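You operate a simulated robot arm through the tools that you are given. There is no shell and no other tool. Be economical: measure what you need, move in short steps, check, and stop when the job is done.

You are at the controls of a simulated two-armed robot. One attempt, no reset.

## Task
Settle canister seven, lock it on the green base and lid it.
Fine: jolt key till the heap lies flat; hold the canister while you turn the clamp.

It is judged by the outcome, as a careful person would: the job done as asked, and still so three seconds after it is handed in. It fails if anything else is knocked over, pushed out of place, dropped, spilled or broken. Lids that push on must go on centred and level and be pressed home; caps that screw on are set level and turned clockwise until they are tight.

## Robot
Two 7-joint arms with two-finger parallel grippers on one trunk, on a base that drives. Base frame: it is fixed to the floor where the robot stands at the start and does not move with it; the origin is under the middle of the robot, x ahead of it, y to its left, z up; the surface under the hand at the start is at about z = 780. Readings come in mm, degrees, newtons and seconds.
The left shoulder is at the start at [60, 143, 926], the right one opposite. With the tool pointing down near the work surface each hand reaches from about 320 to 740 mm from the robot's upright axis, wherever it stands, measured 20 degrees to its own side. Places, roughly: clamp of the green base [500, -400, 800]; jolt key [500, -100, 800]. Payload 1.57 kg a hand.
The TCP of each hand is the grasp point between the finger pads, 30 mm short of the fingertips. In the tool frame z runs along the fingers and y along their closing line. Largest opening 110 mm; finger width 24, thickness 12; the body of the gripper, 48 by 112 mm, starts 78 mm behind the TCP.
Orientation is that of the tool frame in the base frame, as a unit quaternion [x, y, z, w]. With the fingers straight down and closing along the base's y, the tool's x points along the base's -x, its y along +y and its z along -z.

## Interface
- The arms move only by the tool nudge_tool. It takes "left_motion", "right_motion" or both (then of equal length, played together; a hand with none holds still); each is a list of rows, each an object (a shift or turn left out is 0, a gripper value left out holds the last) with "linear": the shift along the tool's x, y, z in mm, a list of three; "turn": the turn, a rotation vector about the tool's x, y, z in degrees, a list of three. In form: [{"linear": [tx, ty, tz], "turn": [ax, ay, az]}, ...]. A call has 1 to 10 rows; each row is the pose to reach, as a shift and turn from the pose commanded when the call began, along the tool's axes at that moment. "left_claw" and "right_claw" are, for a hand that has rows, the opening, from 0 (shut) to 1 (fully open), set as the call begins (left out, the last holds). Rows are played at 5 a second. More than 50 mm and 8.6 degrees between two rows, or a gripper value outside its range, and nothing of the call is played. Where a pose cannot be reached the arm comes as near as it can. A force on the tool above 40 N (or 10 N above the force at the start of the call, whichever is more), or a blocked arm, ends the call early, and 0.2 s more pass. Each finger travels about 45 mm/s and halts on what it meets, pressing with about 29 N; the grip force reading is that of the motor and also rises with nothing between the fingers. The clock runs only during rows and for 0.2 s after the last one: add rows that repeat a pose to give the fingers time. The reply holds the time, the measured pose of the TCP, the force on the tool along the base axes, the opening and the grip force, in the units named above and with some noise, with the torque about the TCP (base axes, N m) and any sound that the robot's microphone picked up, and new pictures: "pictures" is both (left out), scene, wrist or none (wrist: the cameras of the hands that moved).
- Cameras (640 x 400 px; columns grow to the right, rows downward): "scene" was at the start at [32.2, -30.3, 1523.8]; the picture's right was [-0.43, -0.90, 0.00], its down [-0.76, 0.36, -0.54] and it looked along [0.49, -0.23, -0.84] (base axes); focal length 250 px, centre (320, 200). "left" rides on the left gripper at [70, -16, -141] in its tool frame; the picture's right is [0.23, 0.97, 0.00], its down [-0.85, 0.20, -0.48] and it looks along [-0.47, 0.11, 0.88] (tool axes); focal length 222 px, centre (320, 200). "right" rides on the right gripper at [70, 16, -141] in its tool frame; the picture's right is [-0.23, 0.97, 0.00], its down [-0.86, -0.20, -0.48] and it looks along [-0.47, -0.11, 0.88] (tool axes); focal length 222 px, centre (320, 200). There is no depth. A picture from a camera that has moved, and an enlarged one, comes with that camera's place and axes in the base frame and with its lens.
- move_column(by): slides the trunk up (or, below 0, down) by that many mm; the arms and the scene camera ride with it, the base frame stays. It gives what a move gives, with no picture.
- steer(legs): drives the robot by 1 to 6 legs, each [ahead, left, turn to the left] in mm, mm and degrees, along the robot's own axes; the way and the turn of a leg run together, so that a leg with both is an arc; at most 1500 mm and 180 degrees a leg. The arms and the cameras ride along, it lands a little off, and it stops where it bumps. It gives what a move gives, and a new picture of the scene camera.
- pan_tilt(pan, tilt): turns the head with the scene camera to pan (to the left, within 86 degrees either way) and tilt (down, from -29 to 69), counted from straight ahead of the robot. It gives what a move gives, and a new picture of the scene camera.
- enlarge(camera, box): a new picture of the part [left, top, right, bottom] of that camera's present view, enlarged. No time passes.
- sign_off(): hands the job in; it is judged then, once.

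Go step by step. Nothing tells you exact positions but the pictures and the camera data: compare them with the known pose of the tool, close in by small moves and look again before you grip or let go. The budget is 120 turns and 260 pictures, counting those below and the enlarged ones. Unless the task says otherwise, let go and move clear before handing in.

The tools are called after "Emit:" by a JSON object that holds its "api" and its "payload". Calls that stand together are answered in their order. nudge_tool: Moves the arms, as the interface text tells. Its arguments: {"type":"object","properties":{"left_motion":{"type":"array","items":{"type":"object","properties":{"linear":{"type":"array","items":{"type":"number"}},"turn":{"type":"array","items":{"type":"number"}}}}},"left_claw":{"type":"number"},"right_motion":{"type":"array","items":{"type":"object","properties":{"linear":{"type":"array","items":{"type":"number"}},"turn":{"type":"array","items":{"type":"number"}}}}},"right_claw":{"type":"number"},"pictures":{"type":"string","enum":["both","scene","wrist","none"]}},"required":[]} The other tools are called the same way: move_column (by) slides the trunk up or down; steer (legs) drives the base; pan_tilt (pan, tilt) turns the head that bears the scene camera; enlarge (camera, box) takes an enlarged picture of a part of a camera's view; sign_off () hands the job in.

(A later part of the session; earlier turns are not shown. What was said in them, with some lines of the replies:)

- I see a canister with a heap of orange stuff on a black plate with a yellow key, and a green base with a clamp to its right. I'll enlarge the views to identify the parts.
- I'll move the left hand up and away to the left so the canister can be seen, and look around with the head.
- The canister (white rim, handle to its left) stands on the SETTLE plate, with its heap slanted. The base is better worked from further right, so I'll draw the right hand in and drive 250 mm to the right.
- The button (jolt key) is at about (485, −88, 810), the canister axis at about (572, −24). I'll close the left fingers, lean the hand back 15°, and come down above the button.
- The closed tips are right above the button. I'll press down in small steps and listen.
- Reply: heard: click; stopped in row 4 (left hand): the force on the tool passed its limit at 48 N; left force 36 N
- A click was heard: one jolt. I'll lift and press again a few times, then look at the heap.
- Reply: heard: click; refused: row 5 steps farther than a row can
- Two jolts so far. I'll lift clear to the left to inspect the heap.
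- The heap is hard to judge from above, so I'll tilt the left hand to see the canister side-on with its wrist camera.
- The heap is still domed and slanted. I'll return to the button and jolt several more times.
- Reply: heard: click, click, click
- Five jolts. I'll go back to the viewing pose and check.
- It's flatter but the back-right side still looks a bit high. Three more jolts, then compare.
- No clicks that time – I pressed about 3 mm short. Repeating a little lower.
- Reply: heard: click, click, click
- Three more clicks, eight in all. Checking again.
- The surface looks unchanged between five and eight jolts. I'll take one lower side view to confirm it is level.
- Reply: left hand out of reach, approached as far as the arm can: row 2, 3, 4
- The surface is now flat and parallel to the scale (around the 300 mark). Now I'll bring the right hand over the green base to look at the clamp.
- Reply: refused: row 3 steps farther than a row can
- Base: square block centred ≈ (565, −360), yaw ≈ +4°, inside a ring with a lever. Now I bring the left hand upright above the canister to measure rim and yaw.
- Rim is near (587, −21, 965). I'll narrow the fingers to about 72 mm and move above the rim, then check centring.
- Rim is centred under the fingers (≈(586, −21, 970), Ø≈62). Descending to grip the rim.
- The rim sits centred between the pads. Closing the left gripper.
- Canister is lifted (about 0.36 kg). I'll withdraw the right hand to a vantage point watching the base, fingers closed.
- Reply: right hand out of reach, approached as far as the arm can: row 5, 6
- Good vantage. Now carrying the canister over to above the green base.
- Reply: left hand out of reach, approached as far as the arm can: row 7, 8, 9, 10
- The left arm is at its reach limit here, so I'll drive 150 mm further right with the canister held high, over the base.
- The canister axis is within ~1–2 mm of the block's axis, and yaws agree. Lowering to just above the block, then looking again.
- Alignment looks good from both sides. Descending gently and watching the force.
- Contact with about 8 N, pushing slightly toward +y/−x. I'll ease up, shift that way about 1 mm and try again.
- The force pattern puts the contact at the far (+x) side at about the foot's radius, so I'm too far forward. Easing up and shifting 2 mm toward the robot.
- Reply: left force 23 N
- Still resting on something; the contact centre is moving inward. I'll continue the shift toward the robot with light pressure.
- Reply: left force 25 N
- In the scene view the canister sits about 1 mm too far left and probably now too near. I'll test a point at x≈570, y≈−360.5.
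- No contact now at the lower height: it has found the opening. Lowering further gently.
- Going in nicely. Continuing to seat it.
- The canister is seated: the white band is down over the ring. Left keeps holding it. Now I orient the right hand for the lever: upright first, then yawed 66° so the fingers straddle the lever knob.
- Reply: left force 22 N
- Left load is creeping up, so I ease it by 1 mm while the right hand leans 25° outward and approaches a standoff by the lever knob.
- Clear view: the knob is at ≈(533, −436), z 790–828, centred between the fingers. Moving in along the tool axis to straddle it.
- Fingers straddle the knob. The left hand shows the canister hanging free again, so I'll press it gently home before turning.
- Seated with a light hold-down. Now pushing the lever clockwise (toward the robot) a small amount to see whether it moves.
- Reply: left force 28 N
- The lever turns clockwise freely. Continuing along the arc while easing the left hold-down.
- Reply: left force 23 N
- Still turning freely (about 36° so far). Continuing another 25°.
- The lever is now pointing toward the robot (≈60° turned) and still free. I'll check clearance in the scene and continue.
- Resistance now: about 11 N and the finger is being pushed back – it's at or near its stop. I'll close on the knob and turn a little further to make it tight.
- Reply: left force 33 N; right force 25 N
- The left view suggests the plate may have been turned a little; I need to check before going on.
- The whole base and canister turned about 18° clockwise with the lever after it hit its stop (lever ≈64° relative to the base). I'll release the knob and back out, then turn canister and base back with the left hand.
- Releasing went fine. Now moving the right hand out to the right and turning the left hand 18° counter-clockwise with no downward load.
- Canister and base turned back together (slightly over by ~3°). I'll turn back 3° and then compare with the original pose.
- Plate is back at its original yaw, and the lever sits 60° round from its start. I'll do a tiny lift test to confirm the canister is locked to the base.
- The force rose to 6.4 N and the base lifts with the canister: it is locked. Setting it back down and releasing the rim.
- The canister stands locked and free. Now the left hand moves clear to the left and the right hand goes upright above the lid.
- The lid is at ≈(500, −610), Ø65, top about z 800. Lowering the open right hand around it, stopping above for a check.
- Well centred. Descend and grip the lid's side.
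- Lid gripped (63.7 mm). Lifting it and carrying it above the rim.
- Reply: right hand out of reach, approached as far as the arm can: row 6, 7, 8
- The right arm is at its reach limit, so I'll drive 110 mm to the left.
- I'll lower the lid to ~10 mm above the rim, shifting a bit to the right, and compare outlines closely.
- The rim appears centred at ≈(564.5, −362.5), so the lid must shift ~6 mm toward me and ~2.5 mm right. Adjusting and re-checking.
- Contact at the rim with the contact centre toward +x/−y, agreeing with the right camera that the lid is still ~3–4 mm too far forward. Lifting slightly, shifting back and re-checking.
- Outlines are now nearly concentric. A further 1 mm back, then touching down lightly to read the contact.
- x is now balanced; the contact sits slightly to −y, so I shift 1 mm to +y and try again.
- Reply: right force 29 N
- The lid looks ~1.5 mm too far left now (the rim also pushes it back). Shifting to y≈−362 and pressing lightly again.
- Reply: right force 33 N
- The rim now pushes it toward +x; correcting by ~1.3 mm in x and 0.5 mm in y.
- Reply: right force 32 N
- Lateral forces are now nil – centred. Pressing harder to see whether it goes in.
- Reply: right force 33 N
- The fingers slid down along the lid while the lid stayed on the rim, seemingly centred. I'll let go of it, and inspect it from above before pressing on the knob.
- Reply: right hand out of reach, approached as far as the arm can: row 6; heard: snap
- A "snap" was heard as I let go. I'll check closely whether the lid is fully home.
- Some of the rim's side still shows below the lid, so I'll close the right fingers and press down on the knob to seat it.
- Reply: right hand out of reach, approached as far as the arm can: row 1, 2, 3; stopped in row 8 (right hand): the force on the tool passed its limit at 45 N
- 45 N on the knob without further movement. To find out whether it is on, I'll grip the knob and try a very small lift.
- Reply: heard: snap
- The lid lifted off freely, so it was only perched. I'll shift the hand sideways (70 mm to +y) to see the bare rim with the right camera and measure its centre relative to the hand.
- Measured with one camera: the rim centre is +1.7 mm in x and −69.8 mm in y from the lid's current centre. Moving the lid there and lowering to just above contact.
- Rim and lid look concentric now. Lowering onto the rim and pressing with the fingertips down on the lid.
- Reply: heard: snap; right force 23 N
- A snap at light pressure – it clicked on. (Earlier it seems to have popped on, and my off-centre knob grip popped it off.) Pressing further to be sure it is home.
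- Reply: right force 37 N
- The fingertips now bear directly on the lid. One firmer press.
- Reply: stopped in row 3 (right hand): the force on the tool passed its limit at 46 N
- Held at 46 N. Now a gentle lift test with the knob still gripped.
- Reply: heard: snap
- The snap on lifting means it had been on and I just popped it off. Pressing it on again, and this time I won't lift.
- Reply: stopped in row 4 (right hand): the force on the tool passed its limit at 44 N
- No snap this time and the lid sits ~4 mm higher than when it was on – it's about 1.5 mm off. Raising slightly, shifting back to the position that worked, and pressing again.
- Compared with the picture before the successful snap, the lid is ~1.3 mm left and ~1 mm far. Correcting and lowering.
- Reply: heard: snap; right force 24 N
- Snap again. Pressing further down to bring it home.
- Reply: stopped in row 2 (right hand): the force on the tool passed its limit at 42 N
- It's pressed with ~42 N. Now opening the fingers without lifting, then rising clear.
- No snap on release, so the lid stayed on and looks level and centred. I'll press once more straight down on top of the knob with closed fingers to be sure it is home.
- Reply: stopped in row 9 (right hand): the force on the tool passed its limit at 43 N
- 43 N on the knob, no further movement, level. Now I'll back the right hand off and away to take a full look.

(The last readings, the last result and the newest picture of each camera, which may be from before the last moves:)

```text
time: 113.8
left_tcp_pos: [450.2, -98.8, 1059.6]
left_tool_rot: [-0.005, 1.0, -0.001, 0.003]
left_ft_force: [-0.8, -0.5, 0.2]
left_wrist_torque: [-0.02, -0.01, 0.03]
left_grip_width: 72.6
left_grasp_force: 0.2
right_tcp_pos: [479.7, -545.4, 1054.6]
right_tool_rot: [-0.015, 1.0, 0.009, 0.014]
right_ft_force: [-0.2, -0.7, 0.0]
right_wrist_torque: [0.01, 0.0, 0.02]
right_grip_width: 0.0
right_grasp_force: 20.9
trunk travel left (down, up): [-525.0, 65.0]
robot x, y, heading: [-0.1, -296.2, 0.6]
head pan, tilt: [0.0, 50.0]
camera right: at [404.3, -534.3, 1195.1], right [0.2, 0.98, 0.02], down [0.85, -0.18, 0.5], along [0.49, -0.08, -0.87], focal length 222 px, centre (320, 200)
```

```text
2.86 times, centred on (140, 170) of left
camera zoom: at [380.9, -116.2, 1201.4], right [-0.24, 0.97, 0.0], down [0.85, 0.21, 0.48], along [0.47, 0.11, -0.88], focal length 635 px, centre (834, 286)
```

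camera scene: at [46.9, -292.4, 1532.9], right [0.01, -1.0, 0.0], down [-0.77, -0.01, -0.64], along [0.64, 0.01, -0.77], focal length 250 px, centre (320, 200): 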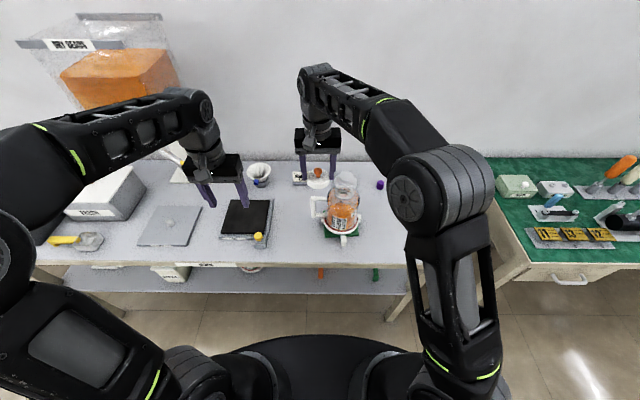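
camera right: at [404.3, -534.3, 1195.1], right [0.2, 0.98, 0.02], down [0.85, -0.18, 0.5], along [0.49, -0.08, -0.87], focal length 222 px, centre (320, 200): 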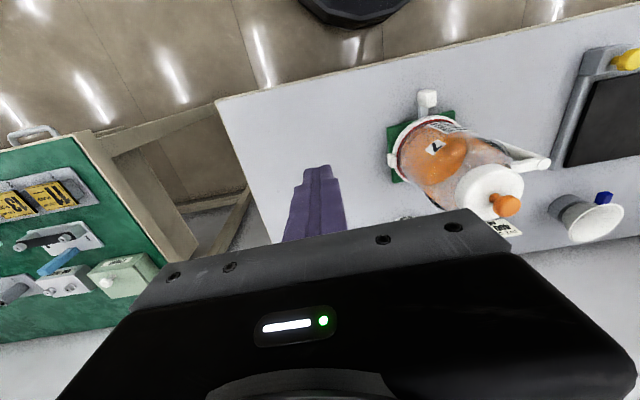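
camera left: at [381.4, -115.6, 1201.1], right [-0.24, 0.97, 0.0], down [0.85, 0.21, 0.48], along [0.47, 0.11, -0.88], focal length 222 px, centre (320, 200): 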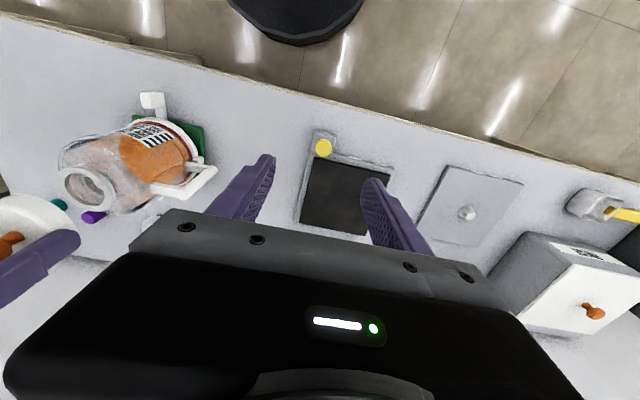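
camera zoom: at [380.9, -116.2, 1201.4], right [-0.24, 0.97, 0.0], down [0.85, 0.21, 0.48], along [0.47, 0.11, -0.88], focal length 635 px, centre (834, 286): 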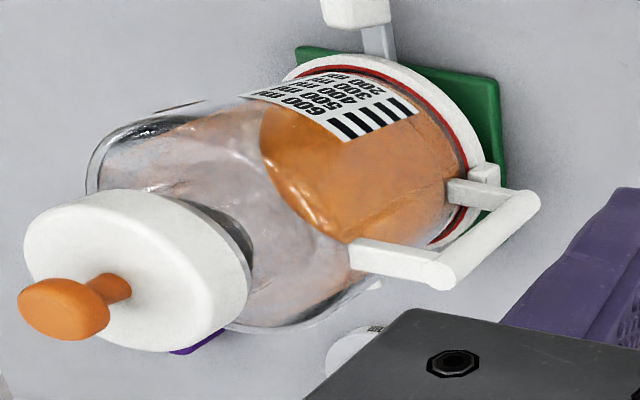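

Everything looks in order from above. One low side view with the left camera to verify the lid is level and down on the rim.

Emit:
{"api": "nudge_tool", "payload": {"left_motion": [{"linear": [5, 10, 20], "turn": [0, -8, 0]}, {"linear": [10, 20, 40], "turn": [0, -16, 0]}, {"linear": [15, 20, 60], "turn": [0, -24, 0]}, {"linear": [20, 20, 80], "turn": [0, -32, 0]}, {"linear": [20, 20, 100], "turn": [0, -40, 0]}, {"linear": [20, 20, 110], "turn": [0, -48, 0]}], "pictures": "wrist"}}

Emit:
{"api": "enlarge", "payload": {"camera": "left", "box": [0, 100, 160, 240]}}

```text
time: 115.2
left_tcp_pos: [482.4, -75.9, 962.5]
left_tool_rot: [-0.007, 0.92, 0.005, 0.391]
left_ft_force: [0.0, 0.0, -0.1]
left_wrist_torque: [0.01, 0.04, 0.01]
left_grip_width: 72.6
left_grasp_force: 0.0
left hand out of reach, approached as far as the arm can: row 5, 6
right_tcp_pos: [479.5, -544.4, 1054.7]
right_tool_rot: [-0.014, 1.0, 0.009, 0.014]
right_ft_force: [0.2, 0.0, 0.1]
right_wrist_torque: [-0.01, -0.01, 0.04]
right_grip_width: 0.0
right_grasp_force: 20.6
trunk travel left (down, up): [-525.0, 65.0]
robot x, y, heading: [-0.2, -296.6, 0.9]
head pan, tilt: [0.0, 50.0]
camera left: at [333.4, -94.6, 1011.0], right [-0.18, 0.97, -0.16], down [0.24, 0.2, 0.95], along [0.95, 0.13, -0.27], focal length 222 px, centre (320, 200)
```

left: 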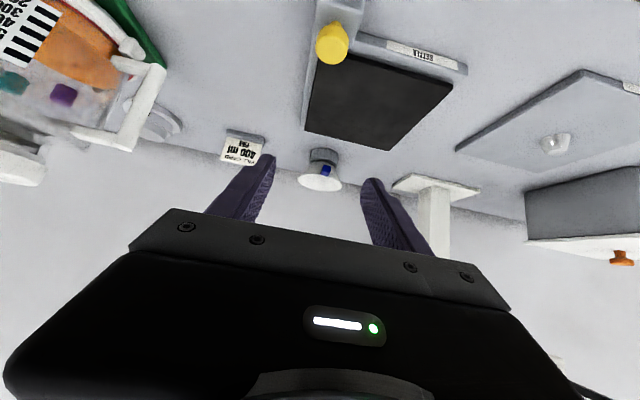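

```text
2.86 times, centred on (80, 170) of left
camera zoom: at [333.4, -94.6, 1011.0], right [-0.18, 0.97, -0.16], down [0.24, 0.2, 0.95], along [0.95, 0.13, -0.27], focal length 635 px, centre (1006, 286)
```

zoom: 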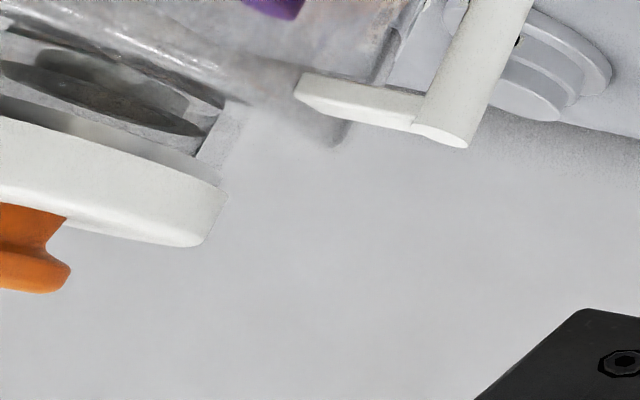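

Emit:
{"api": "nudge_tool", "payload": {"left_motion": [{"linear": [0, 0, 0], "turn": [5.6, 0, 5.4]}, {"linear": [0, 0, 0], "turn": [11.2, 0, 10.8]}, {"linear": [0, 0, 0], "turn": [16.8, 0, 16.2]}, {"linear": [0, 0, 0], "turn": [22, 0, 21.5]}], "pictures": "wrist"}}

Emit:
{"api": "enlarge", "payload": {"camera": "left", "box": [60, 60, 260, 240]}}

```text
time: 116.2
left_tcp_pos: [480.2, -74.3, 963.1]
left_tool_rot: [0.243, 0.88, -0.096, 0.396]
left_ft_force: [-0.2, -0.4, -0.5]
left_wrist_torque: [0.01, 0.01, -0.03]
left_grip_width: 72.8
left_grasp_force: 0.0
left hand out of reach, approached as far as the arm can: row 2
right_tcp_pos: [478.0, -545.8, 1054.6]
right_tool_rot: [-0.014, 1.0, 0.009, 0.014]
right_ft_force: [0.4, 0.2, 0.3]
right_wrist_torque: [0.04, -0.03, 0.0]
right_grip_width: 0.0
right_grasp_force: 21.3
trunk travel left (down, up): [-525.0, 65.0]
robot x, y, heading: [-0.2, -292.8, 0.6]
head pan, tilt: [0.0, 50.0]
camera left: at [342.2, -11.9, 1007.0], right [0.36, 0.92, -0.15], down [0.28, 0.04, 0.96], along [0.89, -0.39, -0.24], focal length 222 px, centre (320, 200)
```

left: 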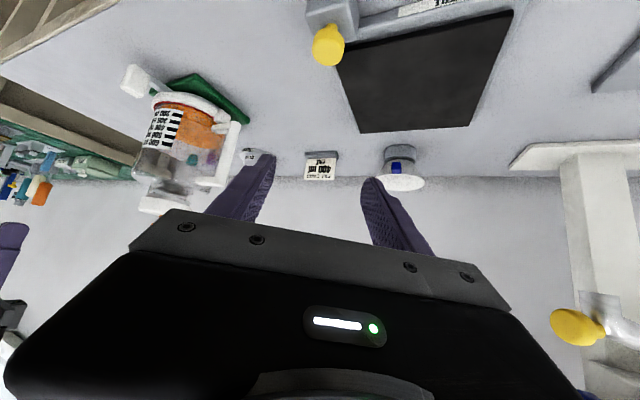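

```text
2.22 times, centred on (160, 150) of left
camera zoom: at [342.2, -11.9, 1007.0], right [0.36, 0.92, -0.15], down [0.28, 0.04, 0.96], along [0.89, -0.39, -0.24], focal length 494 px, centre (676, 311)
```

zoom: 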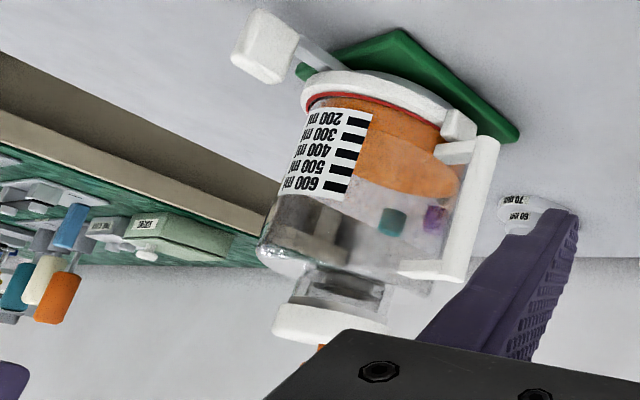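

Emit:
{"api": "enlarge", "payload": {"camera": "left", "box": [120, 150, 210, 230]}}

```text
5.00 times, centred on (165, 190) of left
camera zoom: at [342.2, -11.9, 1007.0], right [0.36, 0.92, -0.15], down [0.28, 0.04, 0.96], along [0.89, -0.39, -0.24], focal length 1111 px, centre (1095, 250)
```

zoom: 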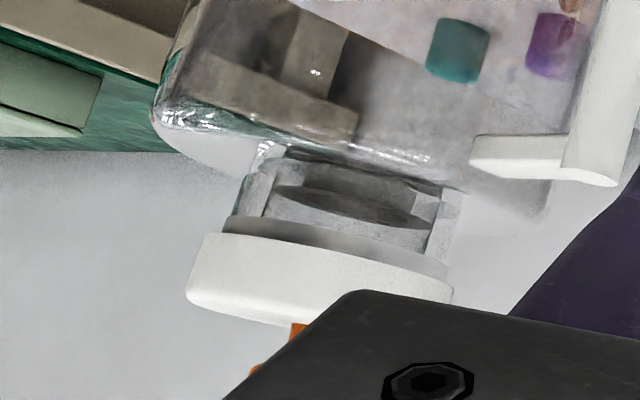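

The lid is level and snapped over the rim flange. I'll draw the left hand back up and take one last overall look.

Emit:
{"api": "nudge_tool", "payload": {"left_motion": [{"linear": [-25, 0, -25]}, {"linear": [-50, 0, -50]}, {"linear": [-70, 15, -70]}], "pictures": "scene"}}

Emit:
{"api": "enlarge", "payload": {"camera": "scene", "box": [230, 150, 400, 260]}}

```text
time: 117.0
left_tcp_pos: [485.6, -60.2, 1062.0]
left_tool_rot: [0.242, 0.881, -0.097, 0.395]
left_ft_force: [1.1, 0.4, -0.1]
left_wrist_torque: [-0.04, -0.01, -0.01]
left_grip_width: 72.7
left_grasp_force: 0.0
right_tcp_pos: [479.9, -545.7, 1056.3]
right_tool_rot: [-0.014, 1.0, 0.009, 0.014]
right_ft_force: [0.3, 0.1, -0.2]
right_wrist_torque: [0.01, 0.0, 0.03]
right_grip_width: 0.0
right_grasp_force: 21.2
trunk travel left (down, up): [-525.0, 65.0]
robot x, y, heading: [3.7, -295.4, 0.4]
head pan, tilt: [0.0, 50.0]
camera scene: at [47.1, -294.3, 1532.9], right [0.01, -1.0, 0.0], down [-0.77, -0.01, -0.64], along [0.64, 0.01, -0.77], focal length 250 px, centre (320, 200)
```

scene: 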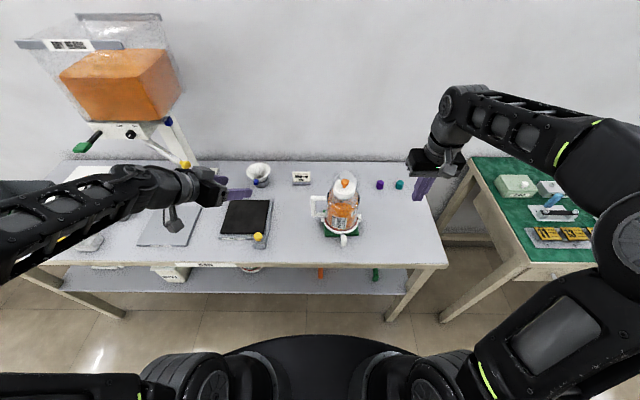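

```text
3.64 times, centred on (315, 205) of scene
camera zoom: at [47.1, -294.3, 1532.9], right [0.01, -1.0, 0.0], down [-0.77, -0.01, -0.64], along [0.64, 0.01, -0.77], focal length 908 px, centre (338, 182)
```

zoom: 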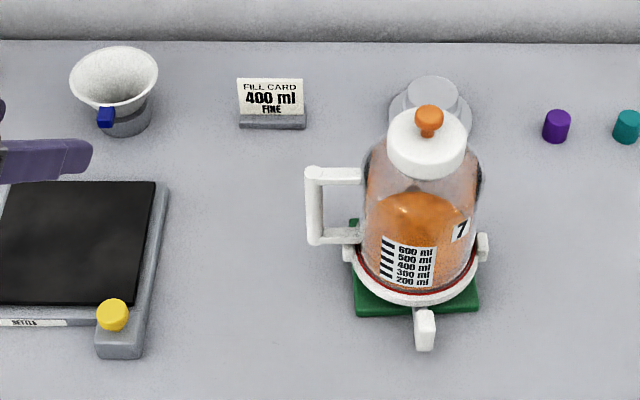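

The canister is settled, locked on the green base and lidded. Both hands are clear and everything else is in place, so I'm handing the job in.

Emit:
{"api": "sign_off", "payload": {}}

```text
The job is handed in.
```

I settled canister seven flat with the jolt key, locked it on the green base and snapped the lid on, and the job is handed in.

- **Lock:** a small lift raised the base along with the canister, so the clamp holds.
- **Base:** it turned about 18° while I tightened the clamp. I turned it back, and it now sits within a few millimetres of its original spot.
- **Lid:** it popped off twice while I was testing it. I pressed it back on until it snapped, then pressed on the knob with about 43 N and it stayed put. It looks level and centred. Some of the rim still shows below it, so I'm less certain it is fully home.
- **Fill:** the settled level reads about 300 ml, while the fill card says 400 ml. I left it, since filling wasn't asked for.
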